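You operate a simulated robot arm through the tools that you are given. There is no shell and no other tool. Be economical: measure what you need, move in short steps, check, and stop when the job is done.

Carry out the task below with a simulated two-armed robot. There is one attempt and no reset: what you move stays moved.

Task
Take the yellow cloth from the spice counter and hang it over the handle of the oven door.

It is judged by the outcome, as a careful person would: the job done as asked, and still so three seconds after it is handed in. It fails if anything else is knocked over, pushed out of place, dropped, spilled or broken. Flat cloth is picked up by pressing the open fingertips on it (5 to 10 N) and closing them slowly along it; thin cloth reads only 2 to 8 mm in the jaws.

Robot
Two 7-joint arms with two-finger parallel grippers on one trunk, on a base that drives. Base frame: it is fixed to the floor where the robot stands at the start and does not move with it; the origin is under the middle of the robot, x ahead of it, y to its left, z up. Units: mm, degrees, N and s.
The left shoulder is at the start at [20, 113, 1197], the right one opposite. With the tool pointing down near the work surface each hand reaches from about 100 to 560 mm from the robot's upright axis, wherever it stands, measured 20 degrees to its own side. Places, roughly: yellow cloth [700, 0, 900]. Payload 1.57 kg a hand.
The TCP of each hand is the grasp point between the finger pads, 30 mm short of the fingertips. In the tool frame z runs along the fingers and y along their closing line. Largest opening 80 mm; finger width 17, thickness 12; the body of the gripper, 40 by 82 mm, starts 80 mm behind the TCP.
Orientation is that of the tool frame in the base frame, as a unit quaternion [w, x, y, z]. With the fingers straight down and closing along the base's y, the tool's x points along the base's -x, its y along +y and its z along -z.

Tools
- The arms move only by the tool send_rows. It takes "left_plan", "right_plan" or both (then of equal length, played together; a hand with none holds still); each is a list of rows, each a list of 2 entries, a list of its own where there are three numbers: the shift along the tool's x, y, z in mm, then the turn, a rotation vector about the tool's x, y, z in degrees. In form: [[[tx, ty, tz], [rx, ry, rz]], ...]. A call has 1 to 10 rows; each row shifts and turns the commanded pose from where the row before left it, along the tool's axes as they then stand. "left_hand" and "right_hand" are, for a hand that has rows, the closure, from 0 (fully open) to 1 (shut), set as the call begins (left out, the last holds). A row lasts 0.2 s, in which the tool goes at most 50 mm and 8.6 degrees; a call with a longer step from one row to the next is refused whole, and so is a gripper value outside its range. A pose out of reach is approached as far as the arm can. The call stops where the force on the tool passes 40 N (or 10 N more than at its start, if that is more) or the arm is blocked; 0.2 s more then pass. The fingers move at their own pace (about 45 mm/s each) and stop on an object; they squeeze with about 26 N. The grip force told is the motor's: it shows also when the fingers shut on nothing. Time passes only in rows, and 0.2 s behind the last, so rows that do not move let the fingers close. It gives the time, the measured TCP pose, the force on the tool (base axes), the opening and the grip force at its end, in the units of the frame above (readings bear some noise), with the torque about the TCP (base axes, N m) and any sound that the robot's microphone picked up.
- Cameras (640 x 400 px; columns grow to the right, rows downward): "scene" is now at [95.7, 17.7, 1321.6]; the picture's right is [0.20, -0.98, 0.00], its down [-0.57, -0.12, -0.81] and it looks along [0.79, 0.16, -0.58] (base axes); focal length 250 px, centre (320, 200). "left" rides on the left gripper at [72, 7, -122] in its tool frame; the picture's right is [-0.09, 1.00, 0.00], its down [-0.84, -0.08, -0.54] and it looks along [-0.54, -0.05, 0.84] (tool axes); focal length 238 px, centre (320, 200). "right" rides on the right gripper at [72, -7, -122] in its tool frame; the picture's right is [0.09, 1.00, 0.00], its down [-0.84, 0.08, -0.54] and it looks along [-0.54, 0.05, 0.84] (tool axes); focal length 238 px, centre (320, 200). There is no depth. A picture from a camera that has moved, and an enlarged one, comes with that camera's place and axes in the base frame and with its lens.
- get_image(camera): a new picture of that camera. No time passes.
- slide_trunk(by): slides the trunk up (or, below 0, down) by that many mm; the arms and the scene camera ride with it, the base frame stays. It gives what a move gives, with no picture.
- base_move(legs): drives the robot by 1 to 6 legs, each [ahead, left, turn to the left] in mm, mm and degrees, along the robot's own axes; the way and the turn of a leg run together, so that a leg with both is an arc; at most 1500 mm and 180 degrees a leg. The arms and the cameras ride along, it lands a little off, and it stops where it bumps. It gives what a move gives.
- head_to(pan, tilt): turns the head with the scene camera to pan (to the left, within 80 degrees either way) and tilt (down, from -29 to 69), counted from straight ahead of the robot. It gives what a move gives.
- inspect(camera, box): a new picture of the part [left, top, right, bottom] of that camera's present view, enlarged. No time passes.
- job_done(): hands the job in; it is judged then, once.

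Go step by step. Nothing tells you exact positions but the pictures and the camera data: compare them with the known pose of the tool, close in by small moves and look again before you grip or let go. The budget is 120 turns and 108 pictures, counting those below and the enlarged ones. Unless the task says otherwise, let go and move clear before handing in, and close with one line.

The tools are called after ">>>" as name(argument=value, ...) on one line, values as JSON. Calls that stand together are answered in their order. send_rows: Moves the arms, as the interface text tells. Its arguments: {"type":"object","properties":{"left_plan":{"type":"array"},"left_hand":{"type":"number"},"right_plan":{"type":"array"},"right_hand":{"type":"number"}},"required":[]} The other tools are called the same way: slide_trunk (by) slides the trunk up or down; base_move (legs) drives the base; head_to (pan, tilt) turns the head that bears the scene camera; get_image (camera) takes a picture; inspect (camera, box) takes an enlarged picture of a part of a camera's view; job_done () hands the job in.

At the start:

```text
time: 0.0
left_tcp_pos: [477.7, 313.7, 1141.4]
left_ee_rot: [0.0, 0.001, 1.0, 0.0]
left_ft_force: [0.6, 0.1, 0.1]
left_moment: [-0.01, 0.01, -0.01]
left_width: 80.0
left_finger_force: 0.1
right_tcp_pos: [479.9, -107.8, 1140.7]
right_ee_rot: [0.0, 0.0, 1.0, -0.001]
right_ft_force: [-0.1, 0.4, -0.8]
right_moment: [-0.01, -0.02, 0.03]
right_width: 79.9
right_finger_force: 0.0
trunk travel left (down, up): [-250.0, 320.0]
robot x, y, heading: [-2.0, 1.1, 0.0]
head pan, tilt: [11.6, 35.8]
```

scene: 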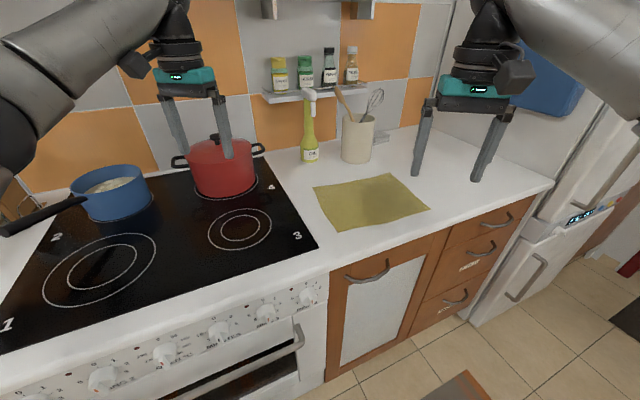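
right: 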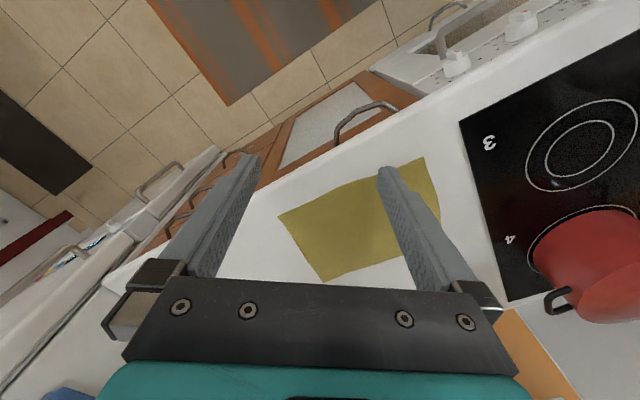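
left: 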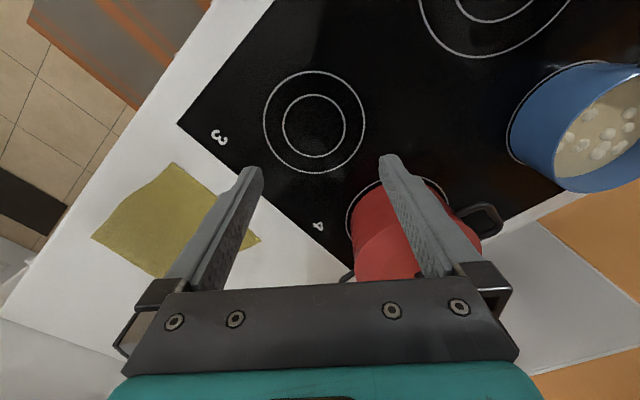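

The cloth lies on the counter around [707, 0, 900], and the counter front runs diagonally, with its inward normal about 36° to my left. I'll turn to face the counter and sidestep slightly, then look at the oven handle.

>>> base_move(legs=[[0, 0, 36.5]])

>>> head_to(pan=0, tilt=60)

>>> get_image(camera="scene")

```text
time: 2.1
left_tcp_pos: [202.1, 534.8, 1139.9]
left_ee_rot: [0.0, -0.311, 0.95, 0.0]
left_ft_force: [-0.2, 0.5, -0.6]
left_moment: [0.02, -0.02, -0.01]
left_width: 80.0
left_finger_force: 0.1
right_tcp_pos: [451.6, 194.7, 1141.1]
right_ee_rot: [0.0, -0.31, 0.951, 0.0]
right_ft_force: [-1.0, 0.3, 0.3]
right_moment: [-0.01, 0.01, -0.03]
right_width: 79.8
right_finger_force: 0.1
trunk travel left (down, up): [-250.0, 320.0]
robot x, y, heading: [0.3, -0.1, 36.4]
head pan, tilt: [11.6, 35.8]
```

```text
time: 3.0
left_tcp_pos: [201.1, 535.5, 1141.2]
left_ee_rot: [0.0, -0.311, 0.951, 0.0]
left_ft_force: [-1.1, 0.3, -0.5]
left_moment: [0.0, -0.03, -0.01]
left_width: 79.8
left_finger_force: 0.1
right_tcp_pos: [451.1, 196.7, 1141.0]
right_ee_rot: [0.0, -0.311, 0.95, 0.0]
right_ft_force: [0.8, 0.2, -0.1]
right_moment: [0.0, 0.0, 0.02]
right_width: 80.2
right_finger_force: 0.1
trunk travel left (down, up): [-250.0, 320.0]
robot x, y, heading: [-3.5, 0.8, 35.8]
head pan, tilt: [0.0, 60.0]
```

```text
104 pictures are left
camera scene: at [61.8, 45.4, 1288.5], right [0.59, -0.81, 0.0], down [-0.7, -0.51, -0.5], along [0.4, 0.3, -0.87], focal length 250 px, centre (320, 200)
```

scene: 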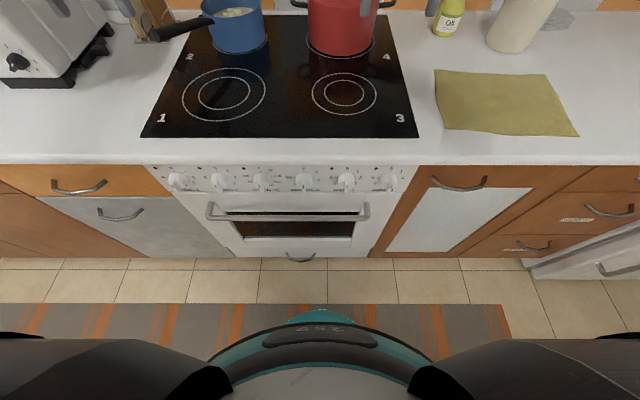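

The counter is now square ahead, with its edge at 385 mm and the cloth spanning about 468–674 ahead and 262–570 to my right. Next I'll zoom in on the oven handle.

>>> inspect(camera="scene", box=[190, 150, 430, 270])

>>> get_image(camera="right")

```text
2.67 times, centred on (310, 210) of scene
camera zoom: at [61.8, 45.4, 1288.5], right [0.59, -0.81, 0.0], down [-0.7, -0.51, -0.5], along [0.4, 0.3, -0.87], focal length 668 px, centre (347, 173)
```

zoom: 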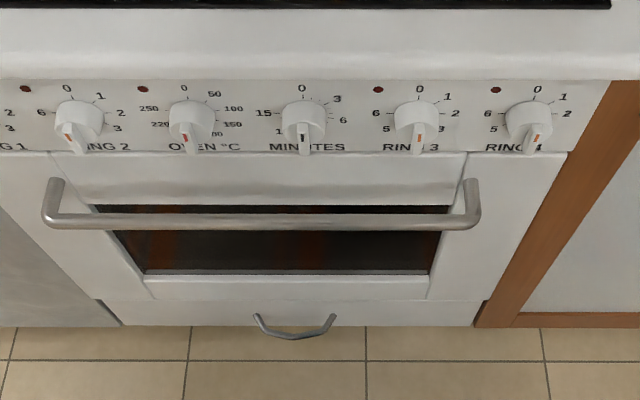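

```text
102 pictures are left
camera right: at [396.3, 146.4, 1262.2], right [-0.66, 0.75, 0.0], down [0.63, 0.56, 0.54], along [0.41, 0.36, -0.84], focal length 238 px, centre (320, 200)
```

right: 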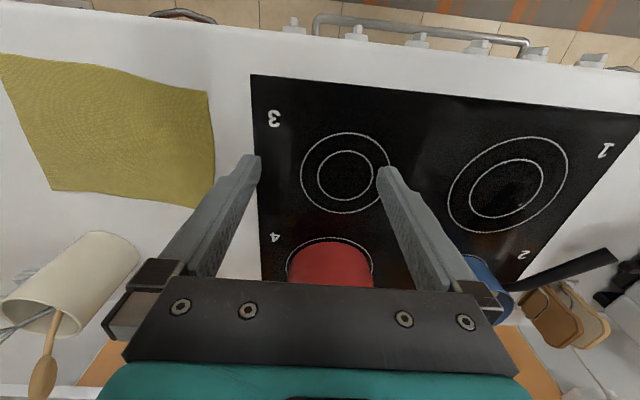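

The oven handle bar is about 365 mm ahead at z ≈ 693, spanning 298 left to 131 right of me, with a gap of about 35 mm to the door. I'll use both hands: pinch the cloth about 55 mm in from its far edge, then lay it over the bar. First I'll sidestep so the cloth is centred.

>>> base_move(legs=[[0, -410, 0.4]])

>>> get_image(camera="scene")

>>> get_image(camera="right")

```text
time: 5.5
left_tcp_pos: [443.4, 203.7, 1140.9]
left_ee_rot: [0.0, -0.311, 0.95, 0.0]
left_ft_force: [0.5, 0.0, 0.0]
left_moment: [-0.02, 0.05, 0.01]
left_width: 80.1
left_finger_force: 0.1
right_tcp_pos: [693.4, -134.8, 1141.0]
right_ee_rot: [0.0, -0.31, 0.951, 0.0]
right_ft_force: [-0.5, -0.4, 0.7]
right_moment: [0.02, 0.0, 0.03]
right_width: 79.9
right_finger_force: 0.0
trunk travel left (down, up): [-250.0, 320.0]
robot x, y, heading: [241.5, -326.6, 36.0]
head pan, tilt: [0.0, 60.0]
```

```text
101 pictures are left
camera scene: at [303.2, -285.4, 1288.5], right [0.59, -0.81, 0.0], down [-0.7, -0.51, -0.5], along [0.4, 0.29, -0.87], focal length 250 px, centre (320, 200)
```

scene: 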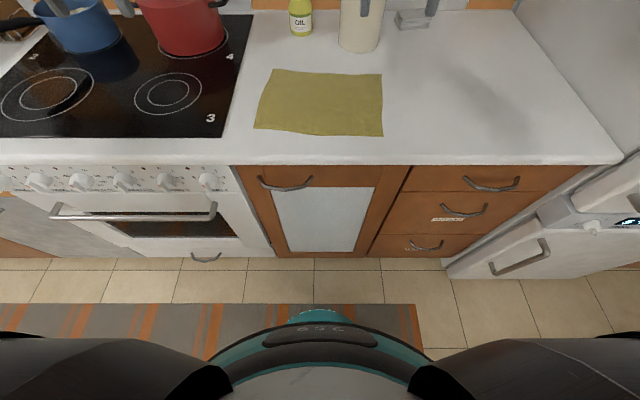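

```text
100 pictures are left
camera right: at [637.7, -184.6, 1262.2], right [-0.66, 0.75, 0.0], down [0.63, 0.56, 0.54], along [0.41, 0.36, -0.84], focal length 238 px, centre (320, 200)
```

right: 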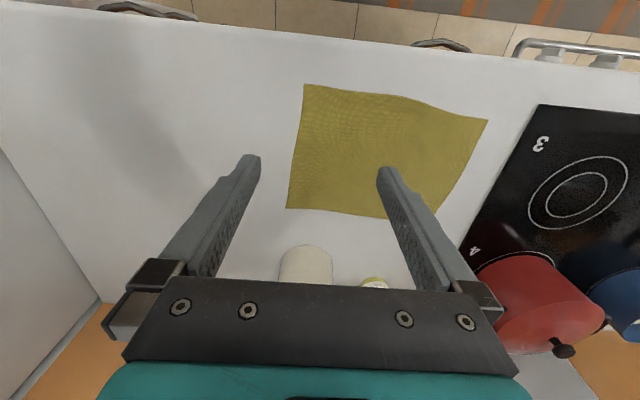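

The counter is square ahead and the cloth's far edge is at about 682 mm, with the crock behind it at about 770 mm. I'll drive forward 100 mm.

>>> base_move(legs=[[100, 0, 0]])

>>> get_image(camera="scene")

```text
time: 6.7
left_tcp_pos: [521.9, 262.8, 1139.1]
left_ee_rot: [0.0, -0.311, 0.951, 0.0]
left_ft_force: [0.4, 0.8, 0.1]
left_moment: [-0.01, 0.02, 0.02]
left_width: 80.2
left_finger_force: 0.1
right_tcp_pos: [772.5, -76.5, 1141.4]
right_ee_rot: [0.0, -0.31, 0.951, 0.001]
right_ft_force: [0.7, 0.3, 0.5]
right_moment: [-0.04, 0.02, 0.01]
right_width: 80.1
right_finger_force: 0.1
trunk travel left (down, up): [-250.0, 320.0]
robot x, y, heading: [324.1, -268.6, 35.9]
head pan, tilt: [0.0, 60.0]
```

```text
99 pictures are left
camera scene: at [383.1, -226.4, 1288.4], right [0.59, -0.81, 0.0], down [-0.7, -0.51, -0.5], along [0.4, 0.29, -0.87], focal length 250 px, centre (320, 200)
```

scene: 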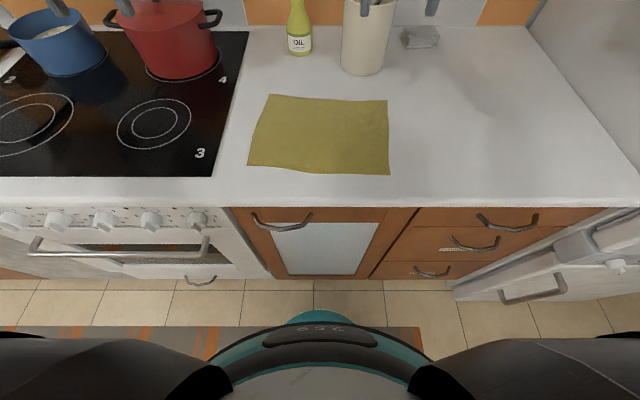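

The pick points are about 57 mm in from the far edge, 197 mm apart. I'll bring both hands above them and partly down, with the fingers half open.

>>> send_rows(left_plan=[[[-9.4, -46.8, 0], [0, 0, 0]], [[-9.4, -46.8, 0], [0, 0, 0]], [[-9.4, -46.8, 0], [0, 0, 0]], [[-9.4, -46.8, 0], [0, 0, 0]], [[-9.4, -46.8, 0], [0, 0, 0]], [[0, 0, 45], [0, 0, 0]], [[0, 0, 45], [0, 0, 0]], [[0, 0, 45], [0, 0, 0]], [[0, 0, 0], [0, 0, 0]]], right_plan=[[[-7.6, -1.8, 0], [0, 0, 0]], [[-7.6, -1.8, 0], [0, 0, 0]], [[-7.6, -1.8, 0], [0, 0, 0]], [[-7.6, -1.8, 0], [0, 0, 0]], [[-7.6, -1.8, 0], [0, 0, 0]], [[0, 0, 45], [0, 0, 0]], [[0, 0, 45], [0, 0, 0]], [[0, 0, 45], [0, 0, 0]], [[0, 0, 0], [0, 0, 0]]], left_hand=0.4, right_hand=0.4)

>>> get_image(camera="left")

>>> get_image(camera="right")

>>> get_image(camera="scene")

```text
time: 8.7
left_tcp_pos: [697.7, 100.7, 1007.0]
left_ee_rot: [-0.001, -0.31, 0.951, 0.0]
left_ft_force: [0.4, -0.7, 0.7]
left_moment: [0.02, 0.0, -0.01]
left_width: 48.0
left_finger_force: 0.0
right_tcp_pos: [810.1, -63.4, 1003.3]
right_ee_rot: [0.001, -0.31, 0.951, 0.0]
right_ft_force: [-0.7, 0.1, 0.4]
right_moment: [-0.01, 0.0, -0.01]
right_width: 48.1
right_finger_force: 0.0
trunk travel left (down, up): [-250.0, 320.0]
robot x, y, heading: [321.6, -271.9, 36.2]
head pan, tilt: [0.0, 60.0]
```

```text
98 pictures are left
camera left: at [634.9, 63.7, 1128.9], right [-0.51, 0.86, 0.0], down [0.72, 0.43, 0.54], along [0.47, 0.28, -0.84], focal length 238 px, centre (320, 200)
```

left: 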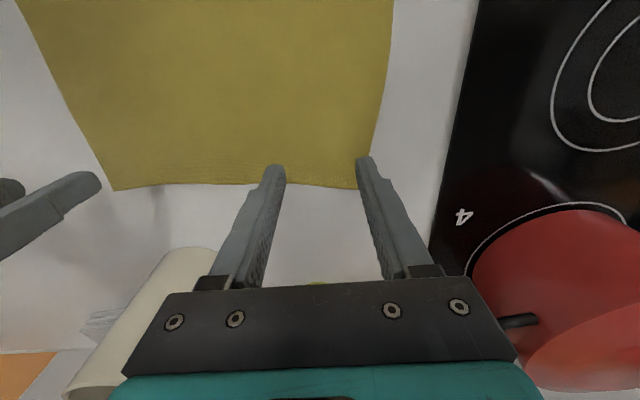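

```text
97 pictures are left
camera right: at [754.4, -112.3, 1124.8], right [-0.66, 0.75, 0.0], down [0.63, 0.56, 0.54], along [0.41, 0.36, -0.84], focal length 238 px, centre (320, 200)
```

right: 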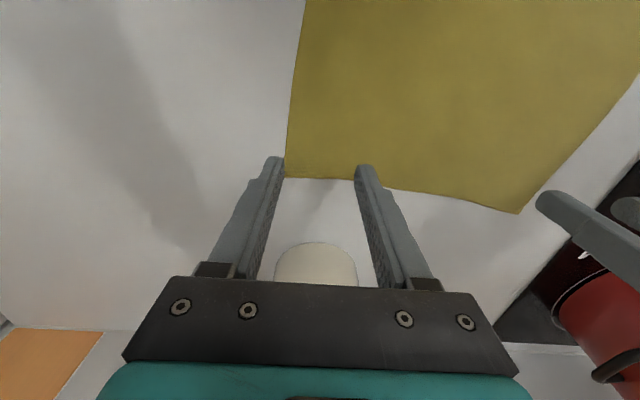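

```text
96 pictures are left
camera scene: at [382.1, -227.2, 1288.6], right [0.59, -0.81, 0.0], down [-0.7, -0.51, -0.5], along [0.4, 0.29, -0.87], focal length 250 px, centre (320, 200)
```

scene: 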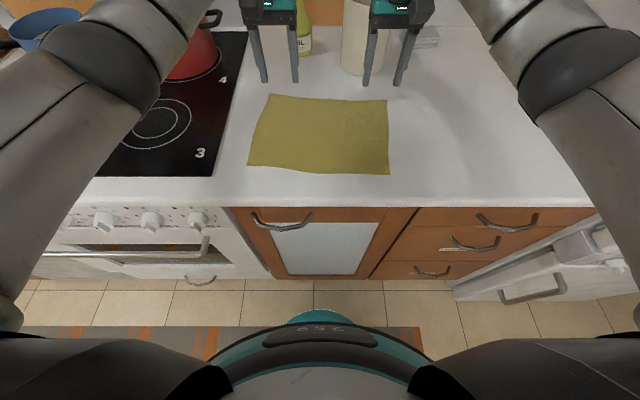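

Positions check out; the right hand is a bit near the cloth's side edge, so I'll shift both hands slightly and descend to just above the cloth.

>>> send_rows(left_plan=[[[0, 10, 20], [0, 0, 0]], [[0, 0, 25], [0, 0, 0]], [[0, 0, 20], [0, 0, 0]], [[0, 0, 5], [0, 0, 0]], [[0, 0, 0], [0, 0, 0]]], right_plan=[[[4, 15, 20], [0, 0, 0]], [[0, 0, 25], [0, 0, 0]], [[0, 0, 20], [0, 0, 0]], [[0, 0, 3], [0, 0, 0]], [[0, 0, 0], [0, 0, 0]]])

>>> get_image(camera="left")

>>> get_image(camera="right")

```text
time: 9.9
left_tcp_pos: [692.4, 109.2, 937.0]
left_ee_rot: [-0.001, -0.31, 0.951, 0.0]
left_ft_force: [-0.4, -0.2, -0.4]
left_moment: [0.02, 0.01, 0.06]
left_width: 47.9
left_finger_force: 0.1
right_tcp_pos: [795.9, -52.2, 938.5]
right_ee_rot: [0.001, -0.311, 0.951, 0.0]
right_ft_force: [0.0, 0.1, 0.0]
right_moment: [-0.05, 0.0, 0.01]
right_width: 48.1
right_finger_force: 0.0
trunk travel left (down, up): [-250.0, 320.0]
robot x, y, heading: [317.8, -272.5, 36.0]
head pan, tilt: [0.0, 60.0]
```

```text
95 pictures are left
camera left: at [630.0, 72.8, 1058.6], right [-0.51, 0.86, 0.0], down [0.72, 0.43, 0.54], along [0.46, 0.28, -0.84], focal length 238 px, centre (320, 200)
```

left: 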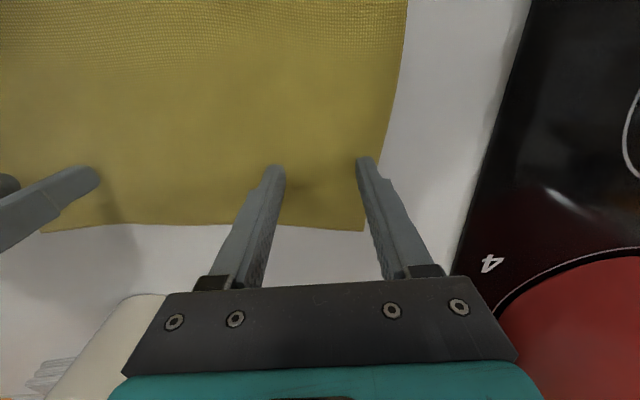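

```text
94 pictures are left
camera right: at [741.1, -101.6, 1058.8], right [-0.66, 0.75, 0.0], down [0.63, 0.56, 0.54], along [0.41, 0.36, -0.84], focal length 238 px, centre (320, 200)
```

right: 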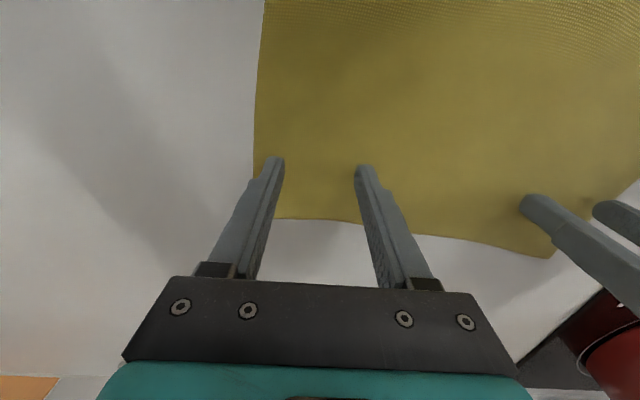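

Both pairs of fingertips are over the cloth, just inside its edges. I'll narrow slightly and lower to contact.

>>> send_rows(left_plan=[[[0, 0, 2], [0, 0, 0]], [[0, 0, 2], [0, 0, 0]], [[0, 0, 1.5], [0, 0, 0]], [[0, 0, 0], [0, 0, 0]]], right_plan=[[[0, 0, 2.5], [0, 0, 0]], [[0, 0, 2.5], [0, 0, 0]], [[0, 0, 2], [0, 0, 0]], [[0, 0, 0], [0, 0, 0]]], left_hand=0.5, right_hand=0.5)

```text
time: 10.9
left_tcp_pos: [691.5, 108.5, 931.4]
left_ee_rot: [0.002, -0.31, 0.951, 0.0]
left_ft_force: [0.8, 1.3, 8.6]
left_moment: [0.23, 0.07, -0.02]
left_width: 40.2
left_finger_force: 0.1
right_tcp_pos: [795.4, -51.9, 931.1]
right_ee_rot: [0.002, -0.311, 0.951, 0.001]
right_ft_force: [0.6, -0.2, 4.2]
right_moment: [0.01, -0.01, -0.02]
right_width: 39.9
right_finger_force: 0.0
trunk travel left (down, up): [-250.0, 320.0]
robot x, y, heading: [318.0, -271.3, 35.9]
head pan, tilt: [0.0, 60.0]
```

Contact forces are in range. I'll press the right a hair more and begin closing in stages.

>>> send_rows(left_plan=[[[0, 0, 0], [0, 0, 0]], [[0, 0, 0], [0, 0, 0]]], right_plan=[[[0, 0, 0.6], [0, 0, 0]], [[0, 0, 0], [0, 0, 0]]], left_hand=0.62, right_hand=0.58)

>>> send_rows(left_plan=[[[0, 0, 0], [0, 0, 0]], [[0, 0, 0], [0, 0, 0]]], right_plan=[[[0, 0, 0], [0, 0, 0]], [[0, 0, 0], [0, 0, 0]]], left_hand=0.74, right_hand=0.72)

>>> get_image(camera="left")

>>> get_image(camera="right")

```text
time: 11.5
left_tcp_pos: [691.5, 108.7, 930.6]
left_ee_rot: [0.001, -0.309, 0.951, 0.0]
left_ft_force: [1.3, 1.4, 11.9]
left_moment: [0.22, 0.12, -0.01]
left_width: 30.5
left_finger_force: 0.7
right_tcp_pos: [794.9, -52.2, 930.5]
right_ee_rot: [0.001, -0.311, 0.951, 0.001]
right_ft_force: [0.2, -0.1, 6.0]
right_moment: [-0.03, -0.02, 0.02]
right_width: 33.9
right_finger_force: 0.3
trunk travel left (down, up): [-250.0, 320.0]
robot x, y, heading: [317.8, -273.4, 36.0]
head pan, tilt: [0.0, 60.0]
```

```text
time: 12.1
left_tcp_pos: [691.5, 107.9, 931.1]
left_ee_rot: [0.001, -0.31, 0.951, 0.001]
left_ft_force: [0.3, 0.6, 14.1]
left_moment: [0.2, 0.12, -0.03]
left_width: 21.3
left_finger_force: 0.9
right_tcp_pos: [795.3, -51.9, 931.5]
right_ee_rot: [0.001, -0.311, 0.95, 0.001]
right_ft_force: [0.0, 0.9, 7.4]
right_moment: [0.01, 0.0, -0.02]
right_width: 22.1
right_finger_force: 0.2
trunk travel left (down, up): [-250.0, 320.0]
robot x, y, heading: [319.3, -271.4, 36.2]
head pan, tilt: [0.0, 60.0]
```

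```text
93 pictures are left
camera left: at [627.8, 72.5, 1053.8], right [-0.51, 0.86, 0.0], down [0.72, 0.43, 0.54], along [0.47, 0.28, -0.84], focal length 238 px, centre (320, 200)
```

left: 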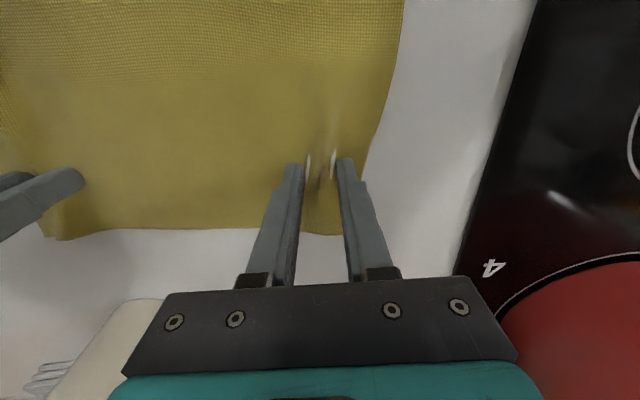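

```text
92 pictures are left
camera right: at [740.0, -101.9, 1052.7], right [-0.66, 0.75, 0.0], down [0.63, 0.56, 0.54], along [0.41, 0.36, -0.84], focal length 238 px, centre (320, 200)
```

right: 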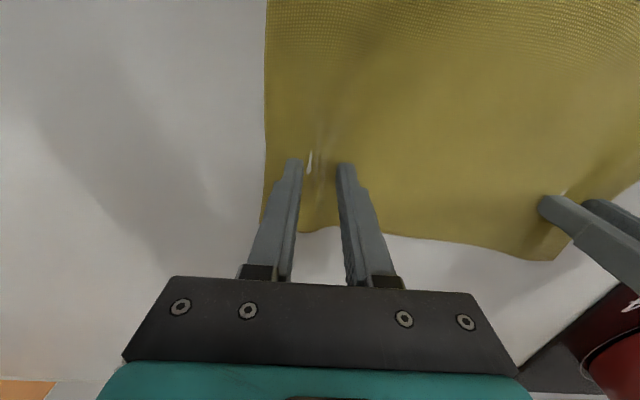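

A ridge is rising between the fingers of each hand. I'll ease the left by a fraction and close fully.

>>> send_rows(left_plan=[[[0, 0, -0.6], [0, 0, 0]], [[0, 0, 0], [0, 0, 0]]], right_plan=[[[0, 0, 0], [0, 0, 0]], [[0, 0, 0], [0, 0, 0]]], left_hand=0.87, right_hand=0.87)

>>> send_rows(left_plan=[[[0, 0, 0], [0, 0, 0]], [[0, 0, 0], [0, 0, 0]], [[0, 0, 0], [0, 0, 0]]], right_plan=[[[0, 0, 0], [0, 0, 0]], [[0, 0, 0], [0, 0, 0]], [[0, 0, 0], [0, 0, 0]]], left_hand=1, right_hand=1)

>>> get_image(camera="left")

>>> get_image(camera="right")

```text
time: 12.7
left_tcp_pos: [691.7, 107.7, 931.5]
left_ee_rot: [0.001, -0.311, 0.95, 0.0]
left_ft_force: [1.1, -1.2, 11.1]
left_moment: [0.09, 0.05, 0.0]
left_width: 10.2
left_finger_force: 0.0
right_tcp_pos: [795.1, -52.7, 930.8]
right_ee_rot: [0.0, -0.31, 0.951, 0.0]
right_ft_force: [-0.8, 0.0, 8.3]
right_moment: [0.02, 0.01, -0.01]
right_width: 9.7
right_finger_force: 0.2
trunk travel left (down, up): [-250.0, 320.0]
robot x, y, heading: [322.2, -274.1, 36.0]
head pan, tilt: [0.0, 60.0]
```

```text
time: 13.5
left_tcp_pos: [691.3, 107.7, 930.2]
left_ee_rot: [0.002, -0.309, 0.951, -0.001]
left_ft_force: [3.7, -7.3, 9.0]
left_moment: [-0.19, -0.11, -0.04]
left_width: 2.0
left_finger_force: 23.5
right_tcp_pos: [793.9, -51.5, 930.9]
right_ee_rot: [0.001, -0.311, 0.95, 0.001]
right_ft_force: [-5.1, 6.9, 9.0]
right_moment: [0.22, 0.13, 0.03]
right_width: 2.3
right_finger_force: 23.6
trunk travel left (down, up): [-250.0, 320.0]
robot x, y, heading: [322.5, -271.6, 36.3]
head pan, tilt: [0.0, 60.0]
```

```text
91 pictures are left
camera left: at [627.9, 71.8, 1054.0], right [-0.51, 0.86, 0.0], down [0.72, 0.43, 0.54], along [0.47, 0.28, -0.84], focal length 238 px, centre (320, 200)
```

left: 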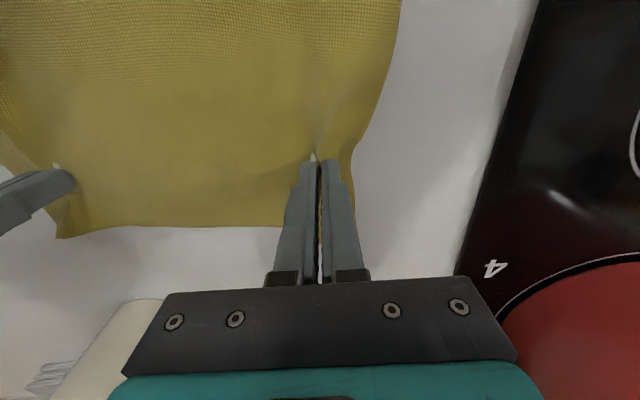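

```text
90 pictures are left
camera right: at [739.6, -101.4, 1052.6], right [-0.66, 0.75, 0.0], down [0.63, 0.56, 0.54], along [0.41, 0.36, -0.84], focal length 238 px, centre (320, 200)
```

right: 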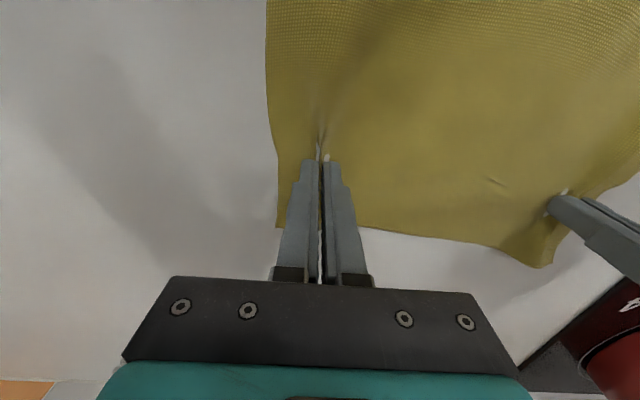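

Both grips read about 2 mm of cloth at 23 N, with the cloth taut between them. I'll relax the spacing a little, lift gently, and look.

>>> send_rows(left_plan=[[[0, -4, -3], [0, 0, 0]], [[0, 0, -12], [0, 0, 0]], [[0, 0, -20], [0, 0, 0]], [[0, 0, -25], [0, 0, 0]], [[0, 0, -25], [0, 0, 0]], [[0, 0, 0], [0, 0, 0]]], right_plan=[[[0, 4, -3], [0, 0, 0]], [[0, 0, -12], [0, 0, 0]], [[0, 0, -20], [0, 0, 0]], [[0, 0, -25], [0, 0, 0]], [[0, 0, -25], [0, 0, 0]], [[0, 0, 0], [0, 0, 0]]])

>>> get_image(camera="scene")

>>> get_image(camera="left")

```text
time: 14.9
left_tcp_pos: [696.0, 107.1, 1017.5]
left_ee_rot: [0.0, -0.31, 0.951, 0.0]
left_ft_force: [0.7, -0.8, -0.5]
left_moment: [-0.03, -0.01, 0.01]
left_width: 2.0
left_finger_force: 23.6
right_tcp_pos: [794.0, -48.8, 1014.9]
right_ee_rot: [0.0, -0.31, 0.951, -0.001]
right_ft_force: [-0.5, 0.8, 0.2]
right_moment: [-0.02, -0.01, 0.02]
right_width: 2.0
right_finger_force: 23.8
trunk travel left (down, up): [-250.0, 320.0]
robot x, y, heading: [323.0, -271.2, 36.2]
head pan, tilt: [0.0, 60.0]
```

```text
89 pictures are left
camera scene: at [382.3, -227.1, 1288.4], right [0.59, -0.81, 0.0], down [-0.7, -0.51, -0.5], along [0.4, 0.29, -0.87], focal length 250 px, centre (320, 200)
```

scene: 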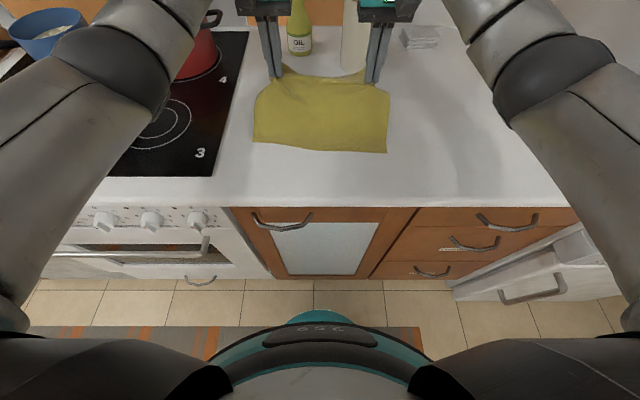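

```text
88 pictures are left
camera left: at [633.1, 70.3, 1139.9], right [-0.51, 0.86, 0.0], down [0.72, 0.43, 0.54], along [0.46, 0.28, -0.84], focal length 238 px, centre (320, 200)
```

left: 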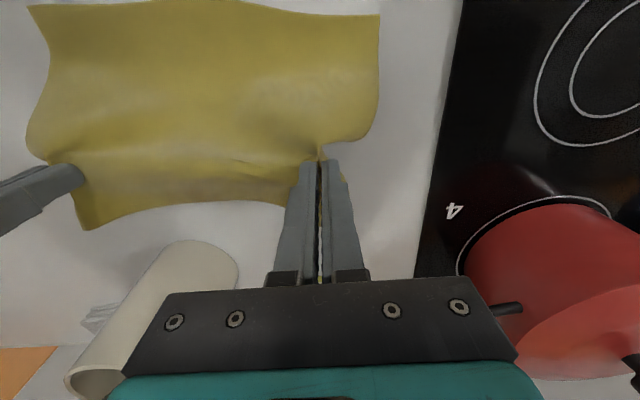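

The cloth is held spread out by both hands. I'll raise it higher, then back the base away from the counter.

>>> send_rows(left_plan=[[[0, 0, -25], [0, 0, 0]], [[0, 0, -30], [0, 0, 0]], [[0, 0, -30], [0, 0, 0]], [[0, 0, -30], [0, 0, 0]], [[0, 0, -25], [0, 0, 0]], [[0, 0, 0], [0, 0, 0]]], right_plan=[[[0, 0, -25], [0, 0, 0]], [[0, 0, -30], [0, 0, 0]], [[0, 0, -30], [0, 0, 0]], [[0, 0, -30], [0, 0, 0]], [[0, 0, -25], [0, 0, 0]], [[0, 0, 0], [0, 0, 0]]])

>>> base_move(legs=[[-155, 0, 0], [0, 495, 0]])

>>> get_image(camera="scene")

```text
time: 16.3
left_tcp_pos: [695.3, 106.6, 1157.1]
left_ee_rot: [0.0, -0.31, 0.951, 0.0]
left_ft_force: [1.7, -1.4, 0.6]
left_moment: [-0.01, -0.01, -0.01]
left_width: 2.0
left_finger_force: 23.5
right_tcp_pos: [794.9, -50.1, 1154.7]
right_ee_rot: [0.0, -0.31, 0.951, 0.0]
right_ft_force: [-1.5, 1.4, 0.0]
right_moment: [0.08, -0.02, 0.03]
right_width: 1.9
right_finger_force: 23.2
trunk travel left (down, up): [-250.0, 320.0]
robot x, y, heading: [320.1, -270.1, 36.0]
head pan, tilt: [0.0, 60.0]
```

```text
time: 20.2
left_tcp_pos: [281.1, 409.5, 1156.1]
left_ee_rot: [0.0, -0.308, 0.951, -0.001]
left_ft_force: [0.7, -1.1, 0.3]
left_moment: [-0.05, 0.0, -0.03]
left_width: 1.8
left_finger_force: 23.3
right_tcp_pos: [380.6, 254.1, 1154.2]
right_ee_rot: [0.0, -0.31, 0.951, 0.0]
right_ft_force: [0.1, 1.8, 0.5]
right_moment: [0.01, 0.03, -0.01]
right_width: 2.0
right_finger_force: 24.3
trunk travel left (down, up): [-250.0, 320.0]
robot x, y, heading: [-93.3, 33.6, 35.9]
head pan, tilt: [0.0, 60.0]
```

```text
87 pictures are left
camera scene: at [-31.6, 77.6, 1288.5], right [0.59, -0.81, 0.0], down [-0.7, -0.51, -0.5], along [0.4, 0.29, -0.87], focal length 250 px, centre (320, 200)
```

scene: 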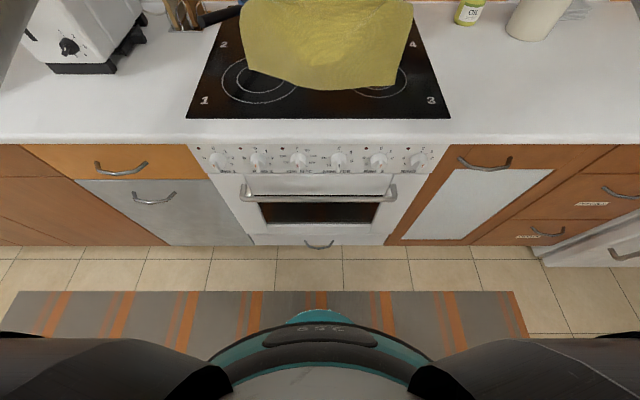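

The handle is now centred in front of me, with the cloth held above the counter edge. I'll zoom in to refine the bar's position.

>>> inspect(camera="scene", box=[190, 130, 450, 260])

```text
2.46 times, centred on (320, 195) of scene
camera zoom: at [-31.6, 77.6, 1288.5], right [0.59, -0.81, 0.0], down [-0.7, -0.51, -0.5], along [0.4, 0.29, -0.87], focal length 617 px, centre (320, 212)
```

zoom: 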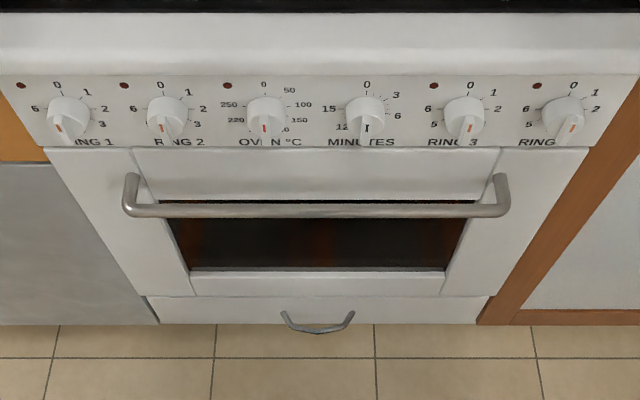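

Refined, the bar is at n≈360, z≈700 (n being the distance along the counter normal), and the clear gaps between knobs line up at about +104 and −94 mm from centre. I'll pull the hands back in front of the counter and tilt the fingers 30° toward the door.

>>> send_rows(left_plan=[[[42, 4, 0], [0, 0, 0]], [[42, 3, 0], [0, 0, 0]], [[42, 3, 0], [0, 0, 0]], [[42, 2, 0], [0, 0, 0]], [[0, 0, 0], [0, -7.5, 0]], [[0, 0, 0], [0, -7.5, 0]], [[0, 0, 0], [0, -7.5, 0]], [[0, 0, 0], [0, -7.5, 0]], [[0, 0, 0], [0, 0, 0]]], right_plan=[[[40, 4, 0], [0, 0, 0]], [[40, 3, 0], [0, 0, 0]], [[40, 3, 0], [0, 0, 0]], [[37, 2, 0], [0, 0, 0]], [[0, 0, 0], [0, -7.5, 0]], [[0, 0, 0], [0, -7.5, 0]], [[0, 0, 0], [0, -7.5, 0]], [[0, 0, 0], [0, -7.5, 0]], [[0, 0, 0], [0, 0, 0]]])

>>> get_image(camera="scene")

```text
time: 22.2
left_tcp_pos: [139.9, 321.7, 1155.5]
left_ee_rot: [0.248, -0.299, 0.918, 0.079]
left_ft_force: [1.0, -0.4, 0.3]
left_moment: [-0.01, 0.01, -0.01]
left_width: 1.9
left_finger_force: 23.5
right_tcp_pos: [247.0, 171.3, 1154.2]
right_ee_rot: [0.247, -0.299, 0.918, 0.08]
right_ft_force: [0.0, 1.1, 0.0]
right_moment: [0.03, 0.02, 0.02]
right_width: 2.1
right_finger_force: 23.8
trunk travel left (down, up): [-250.0, 320.0]
robot x, y, heading: [-93.4, 35.0, 36.2]
head pan, tilt: [0.0, 60.0]
```

```text
85 pictures are left
camera scene: at [-31.3, 77.3, 1288.5], right [0.59, -0.81, 0.0], down [-0.7, -0.51, -0.5], along [0.4, 0.29, -0.87], focal length 250 px, centre (320, 200)
```

scene: 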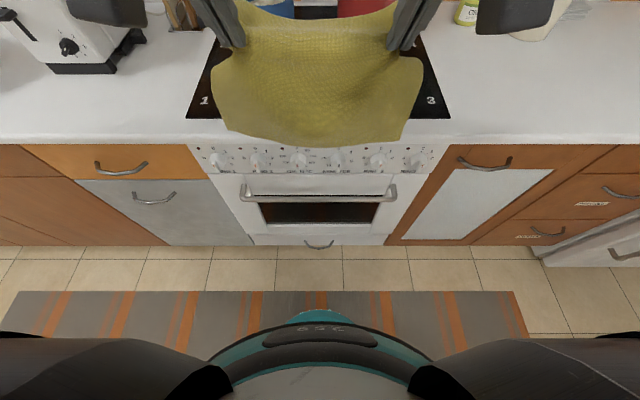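

Hands are tilted and at n≈301, clear of the counter edge. I'll lower the trunk.

>>> slide_trunk(by=-250)

>>> head_to(pan=0, tilt=50)

>>> get_image(camera="scene")

>>> get_image(camera="left")

>>> get_image(camera="right")

```text
time: 24.8
left_tcp_pos: [139.0, 320.2, 905.6]
left_ee_rot: [0.246, -0.3, 0.918, 0.081]
left_ft_force: [1.2, -1.6, -1.4]
left_moment: [-0.01, 0.03, 0.01]
left_width: 1.9
left_finger_force: 23.6
right_tcp_pos: [247.5, 171.4, 904.3]
right_ee_rot: [0.246, -0.299, 0.919, 0.08]
right_ft_force: [-0.4, 0.7, -0.8]
right_moment: [0.04, 0.0, 0.03]
right_width: 2.0
right_finger_force: 23.5
trunk travel left (down, up): [0.0, 570.0]
robot x, y, heading: [-92.3, 31.7, 36.0]
head pan, tilt: [0.0, 60.0]
```

```text
time: 25.5
left_tcp_pos: [139.5, 320.6, 906.3]
left_ee_rot: [0.246, -0.298, 0.919, 0.08]
left_ft_force: [0.0, -1.1, -0.3]
left_moment: [0.0, -0.03, -0.01]
left_width: 1.8
left_finger_force: 23.6
right_tcp_pos: [246.3, 172.0, 904.1]
right_ee_rot: [0.247, -0.299, 0.918, 0.081]
right_ft_force: [-0.8, 0.4, 0.3]
right_moment: [0.02, 0.0, 0.05]
right_width: 2.0
right_finger_force: 23.3
trunk travel left (down, up): [0.0, 570.0]
robot x, y, heading: [-95.1, 32.5, 36.2]
head pan, tilt: [0.0, 50.0]
```

```text
84 pictures are left
camera scene: at [-23.0, 83.4, 1051.0], right [0.59, -0.81, 0.0], down [-0.62, -0.45, -0.64], along [0.52, 0.38, -0.77], focal length 250 px, centre (320, 200)
```

scene: 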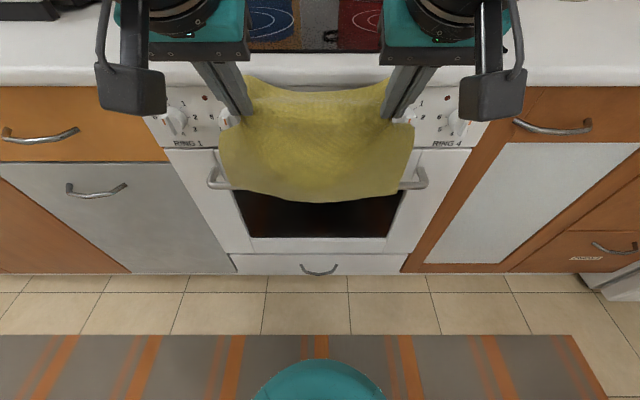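

```text
83 pictures are left
camera left: at [35.0, 255.0, 977.1], right [-0.52, 0.85, 0.05], down [0.41, 0.2, 0.89], along [0.75, 0.48, -0.46], focal length 238 px, centre (320, 200)
```

left: 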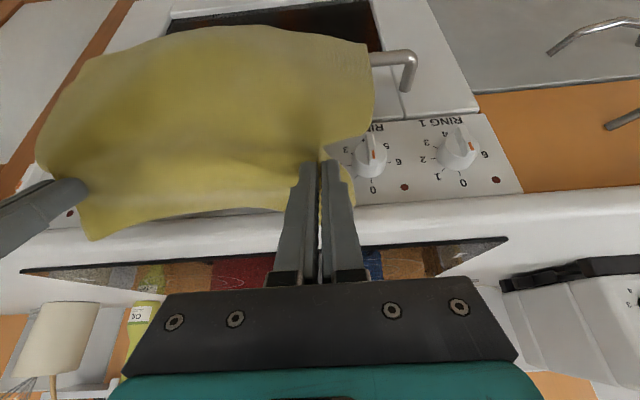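

```text
82 pictures are left
camera right: at [150.8, 91.5, 973.3], right [-0.65, 0.76, -0.05], down [0.32, 0.33, 0.89], along [0.69, 0.56, -0.46], focal length 238 px, centre (320, 200)
```

right: 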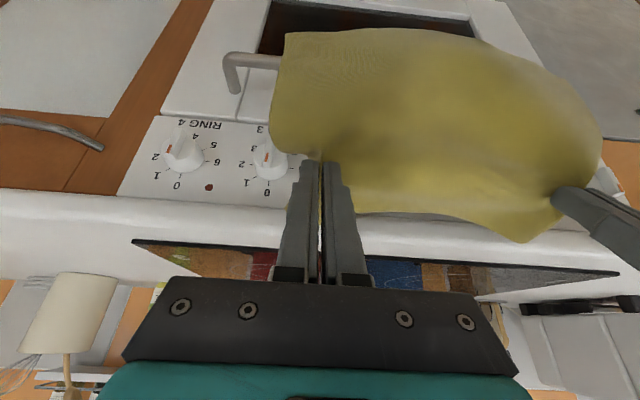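

The cloth hangs nicely in front of the oven, with both handle ends visible. I'll zoom once more to fix the bar's position precisely.

>>> inspect(camera="scene", box=[140, 70, 300, 170])

>>> inspect(camera="scene", box=[190, 150, 270, 200])

>>> inspect(camera="left", box=[340, 30, 500, 130])

```text
4.00 times, centred on (220, 120) of scene
camera zoom: at [-23.0, 83.4, 1051.0], right [0.59, -0.81, 0.0], down [-0.62, -0.45, -0.64], along [0.52, 0.38, -0.77], focal length 1002 px, centre (720, 520)
```

zoom: 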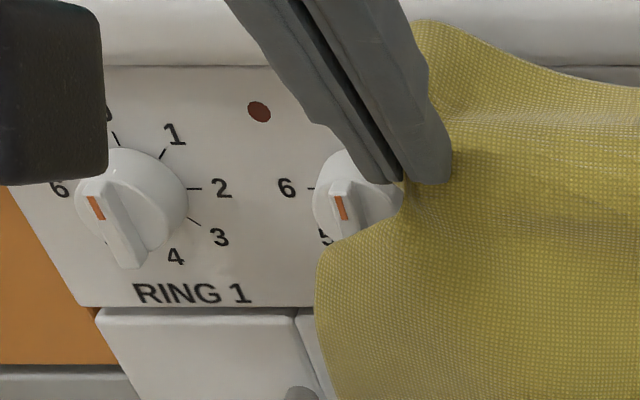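

```text
8.00 times, centred on (230, 175) of scene
camera zoom: at [-23.0, 83.4, 1051.0], right [0.59, -0.81, 0.0], down [-0.62, -0.45, -0.64], along [0.52, 0.38, -0.77], focal length 2004 px, centre (1040, 400)
```

zoom: 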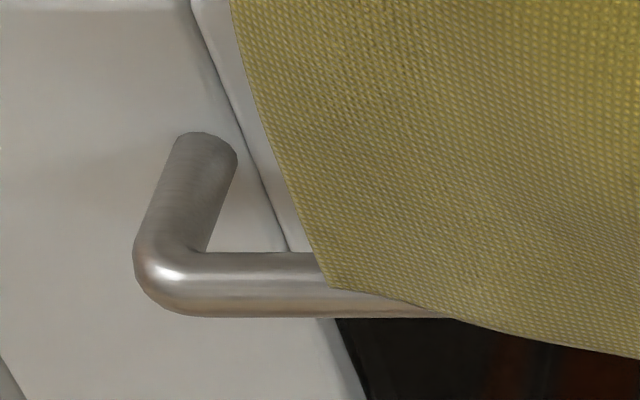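

```text
4.00 times, centred on (420, 80) of left
camera zoom: at [35.0, 255.0, 977.1], right [-0.52, 0.85, 0.05], down [0.41, 0.2, 0.89], along [0.75, 0.48, -0.46], focal length 953 px, centre (-80, 680)
```

zoom: 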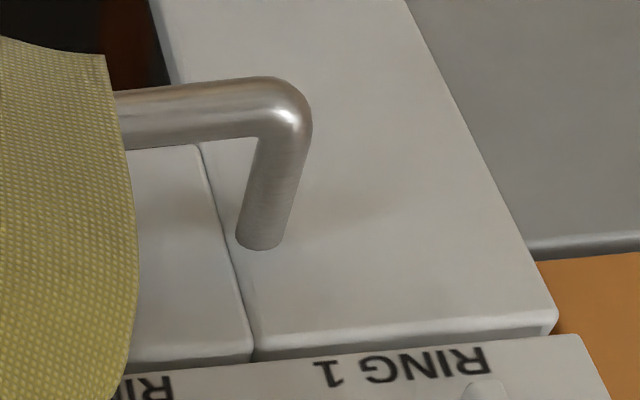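

The bar is fixed at n≈362, z≈699 (radius 8), with the door face at about 407. Next I lower the tips to z≈770, still in front of the bar.

>>> send_rows(left_plan=[[[13.75, 1, 23.8], [0, 0, 0]], [[13.75, 1, 23.8], [0, 0, 0]], [[13.75, 1, 23.8], [0, 0, 0]], [[13.75, 1, 23.8], [0, 0, 0]], [[0, 0, 0], [0, 0, 0]]], right_plan=[[[13.5, -0.75, 23.4], [0, 0, 0]], [[13.5, -0.75, 23.4], [0, 0, 0]], [[13.5, -0.75, 23.4], [0, 0, 0]], [[13.5, -0.75, 23.4], [0, 0, 0]], [[0, 0, 0], [0, 0, 0]]])

>>> get_image(camera="scene")

>>> get_image(camera="left")

```text
time: 26.7
left_tcp_pos: [138.8, 323.8, 797.2]
left_ee_rot: [0.246, -0.298, 0.919, 0.079]
left_ft_force: [5.1, -7.0, -0.5]
left_moment: [-0.18, -0.14, -0.15]
left_width: 2.2
left_finger_force: 23.1
right_tcp_pos: [248.1, 167.6, 795.5]
right_ee_rot: [0.246, -0.301, 0.918, 0.082]
right_ft_force: [-6.1, 7.5, 0.0]
right_moment: [0.2, 0.11, 0.13]
right_width: 2.1
right_finger_force: 23.6
trunk travel left (down, up): [0.0, 570.0]
robot x, y, heading: [-92.6, 33.0, 36.0]
head pan, tilt: [0.0, 50.0]
```

```text
78 pictures are left
camera scene: at [-23.0, 83.4, 1051.1], right [0.59, -0.81, 0.0], down [-0.62, -0.45, -0.64], along [0.52, 0.38, -0.77], focal length 250 px, centre (320, 200)
```

scene: 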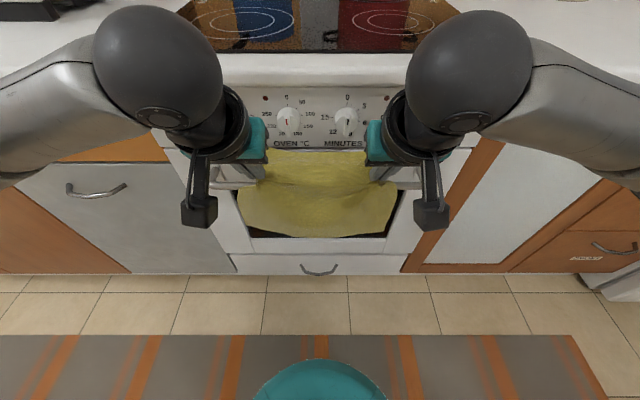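

```text
77 pictures are left
camera left: at [32.9, 257.3, 867.5], right [-0.52, 0.85, 0.04], down [0.41, 0.2, 0.89], along [0.75, 0.48, -0.46], focal length 238 px, centre (320, 200)
```

left: 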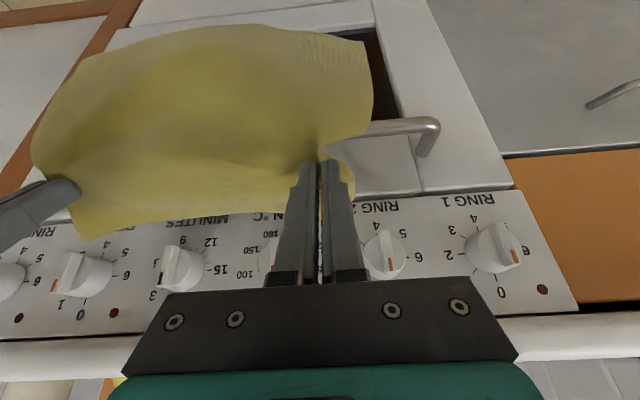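

The cloth became taut, and the short flap sticks forward at tip height rather than hanging, so I don't need much clearance. I'll relax the spacing and lower to tip z≈730, which is still above the bar and below the knobs.

>>> send_rows(left_plan=[[[0, -3.5, 0], [0, 0, 0]], [[10, 0, 17.3], [0, 0, 0]], [[10, 0, 17.3], [0, 0, 0]], [[0, 0, 0], [0, 0, 0]]], right_plan=[[[0, 2.5, 0], [0, 0, 0]], [[9.5, 0, 16.5], [0, 0, 0]], [[9.5, 0, 16.5], [0, 0, 0]], [[0, 0, 0], [0, 0, 0]]])

>>> get_image(camera="left")

>>> get_image(camera="right")

```text
time: 27.7
left_tcp_pos: [140.2, 320.5, 758.1]
left_ee_rot: [0.247, -0.299, 0.918, 0.08]
left_ft_force: [0.6, -1.6, -0.3]
left_moment: [-0.03, -0.03, -0.04]
left_width: 2.1
left_finger_force: 23.5
right_tcp_pos: [248.3, 171.6, 756.8]
right_ee_rot: [0.246, -0.299, 0.918, 0.08]
right_ft_force: [-0.8, 0.7, -0.1]
right_moment: [0.0, -0.01, 0.04]
right_width: 2.0
right_finger_force: 23.4
trunk travel left (down, up): [0.0, 570.0]
robot x, y, heading: [-93.6, 31.7, 36.0]
head pan, tilt: [0.0, 50.0]
```

```text
76 pictures are left
camera left: at [34.8, 255.0, 827.5], right [-0.52, 0.85, 0.05], down [0.41, 0.2, 0.89], along [0.75, 0.48, -0.46], focal length 238 px, centre (320, 200)
```

left: 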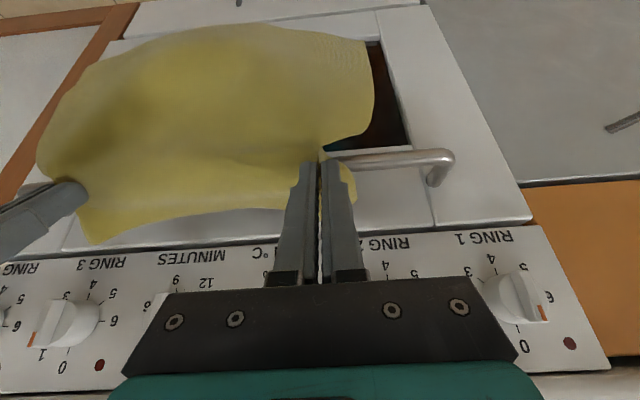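

```text
75 pictures are left
camera right: at [152.0, 92.1, 826.5], right [-0.65, 0.76, -0.05], down [0.32, 0.33, 0.89], along [0.69, 0.56, -0.46], focal length 238 px, centre (320, 200)
```

right: 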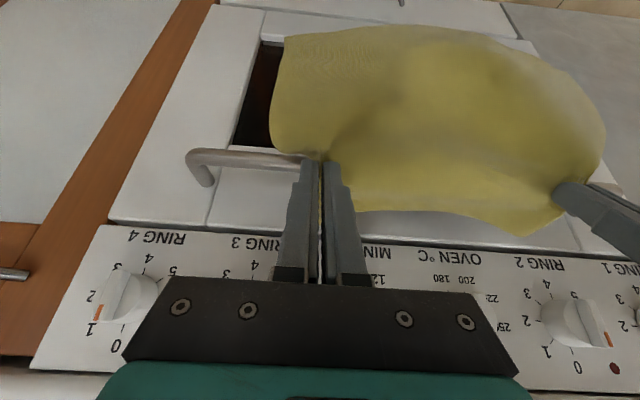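

The tips are above and in front of the bar, with the short flap pointing at the door and the long part hanging in front. I'll advance over the bar in slow rows.

>>> send_rows(left_plan=[[[-8, 0, 3.5], [0, 0, 0]], [[-8, 0, 3.5], [0, 0, 0]], [[-8, 0, 3.5], [0, 0, 0]], [[-8, 0, 3.5], [0, 0, 0]], [[0, 0, 0], [0, 0, 0]]], right_plan=[[[-8, 0, 3.5], [0, 0, 0]], [[-8, 0, 3.5], [0, 0, 0]], [[-8, 0, 3.5], [0, 0, 0]], [[-8, 0, 3.5], [0, 0, 0]], [[0, 0, 0], [0, 0, 0]]])

>>> get_image(camera="left")

>>> get_image(camera="scene")

```text
time: 28.9
left_tcp_pos: [167.2, 342.5, 760.1]
left_ee_rot: [0.246, -0.298, 0.919, 0.08]
left_ft_force: [1.3, -1.7, 0.4]
left_moment: [-0.04, -0.02, -0.07]
left_width: 2.1
left_finger_force: 22.9
right_tcp_pos: [276.3, 191.8, 761.4]
right_ee_rot: [0.246, -0.3, 0.918, 0.081]
right_ft_force: [-1.5, 1.4, -0.5]
right_moment: [0.03, -0.01, 0.06]
right_width: 1.9
right_finger_force: 23.8
trunk travel left (down, up): [0.0, 570.0]
robot x, y, heading: [-89.8, 32.7, 35.8]
head pan, tilt: [0.0, 50.0]
```

```text
74 pictures are left
camera left: at [62.2, 275.9, 830.6], right [-0.52, 0.85, 0.05], down [0.41, 0.2, 0.89], along [0.75, 0.48, -0.46], focal length 238 px, centre (320, 200)
```

left: 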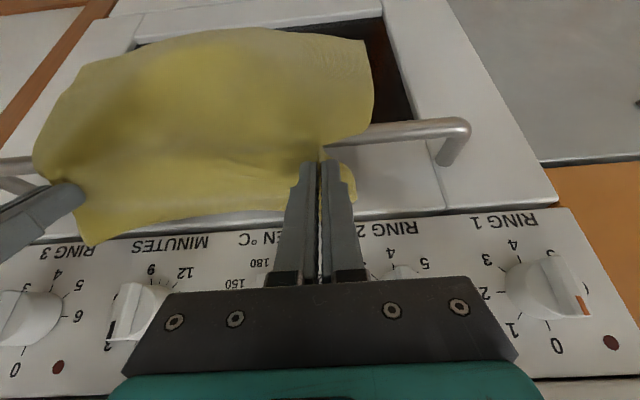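

```text
73 pictures are left
camera scene: at [-23.0, 83.4, 1051.1], right [0.59, -0.81, 0.0], down [-0.62, -0.45, -0.64], along [0.52, 0.38, -0.77], focal length 250 px, centre (320, 200)
```

scene: 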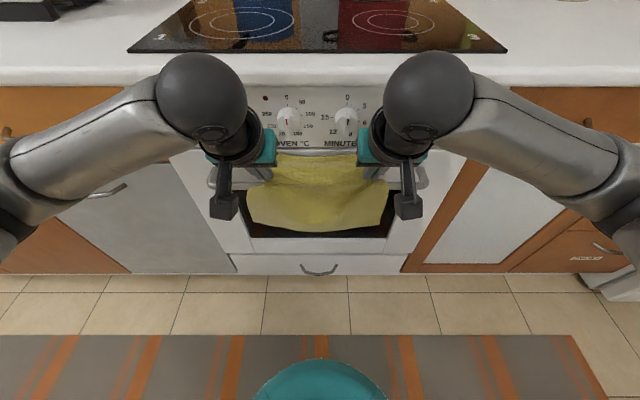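

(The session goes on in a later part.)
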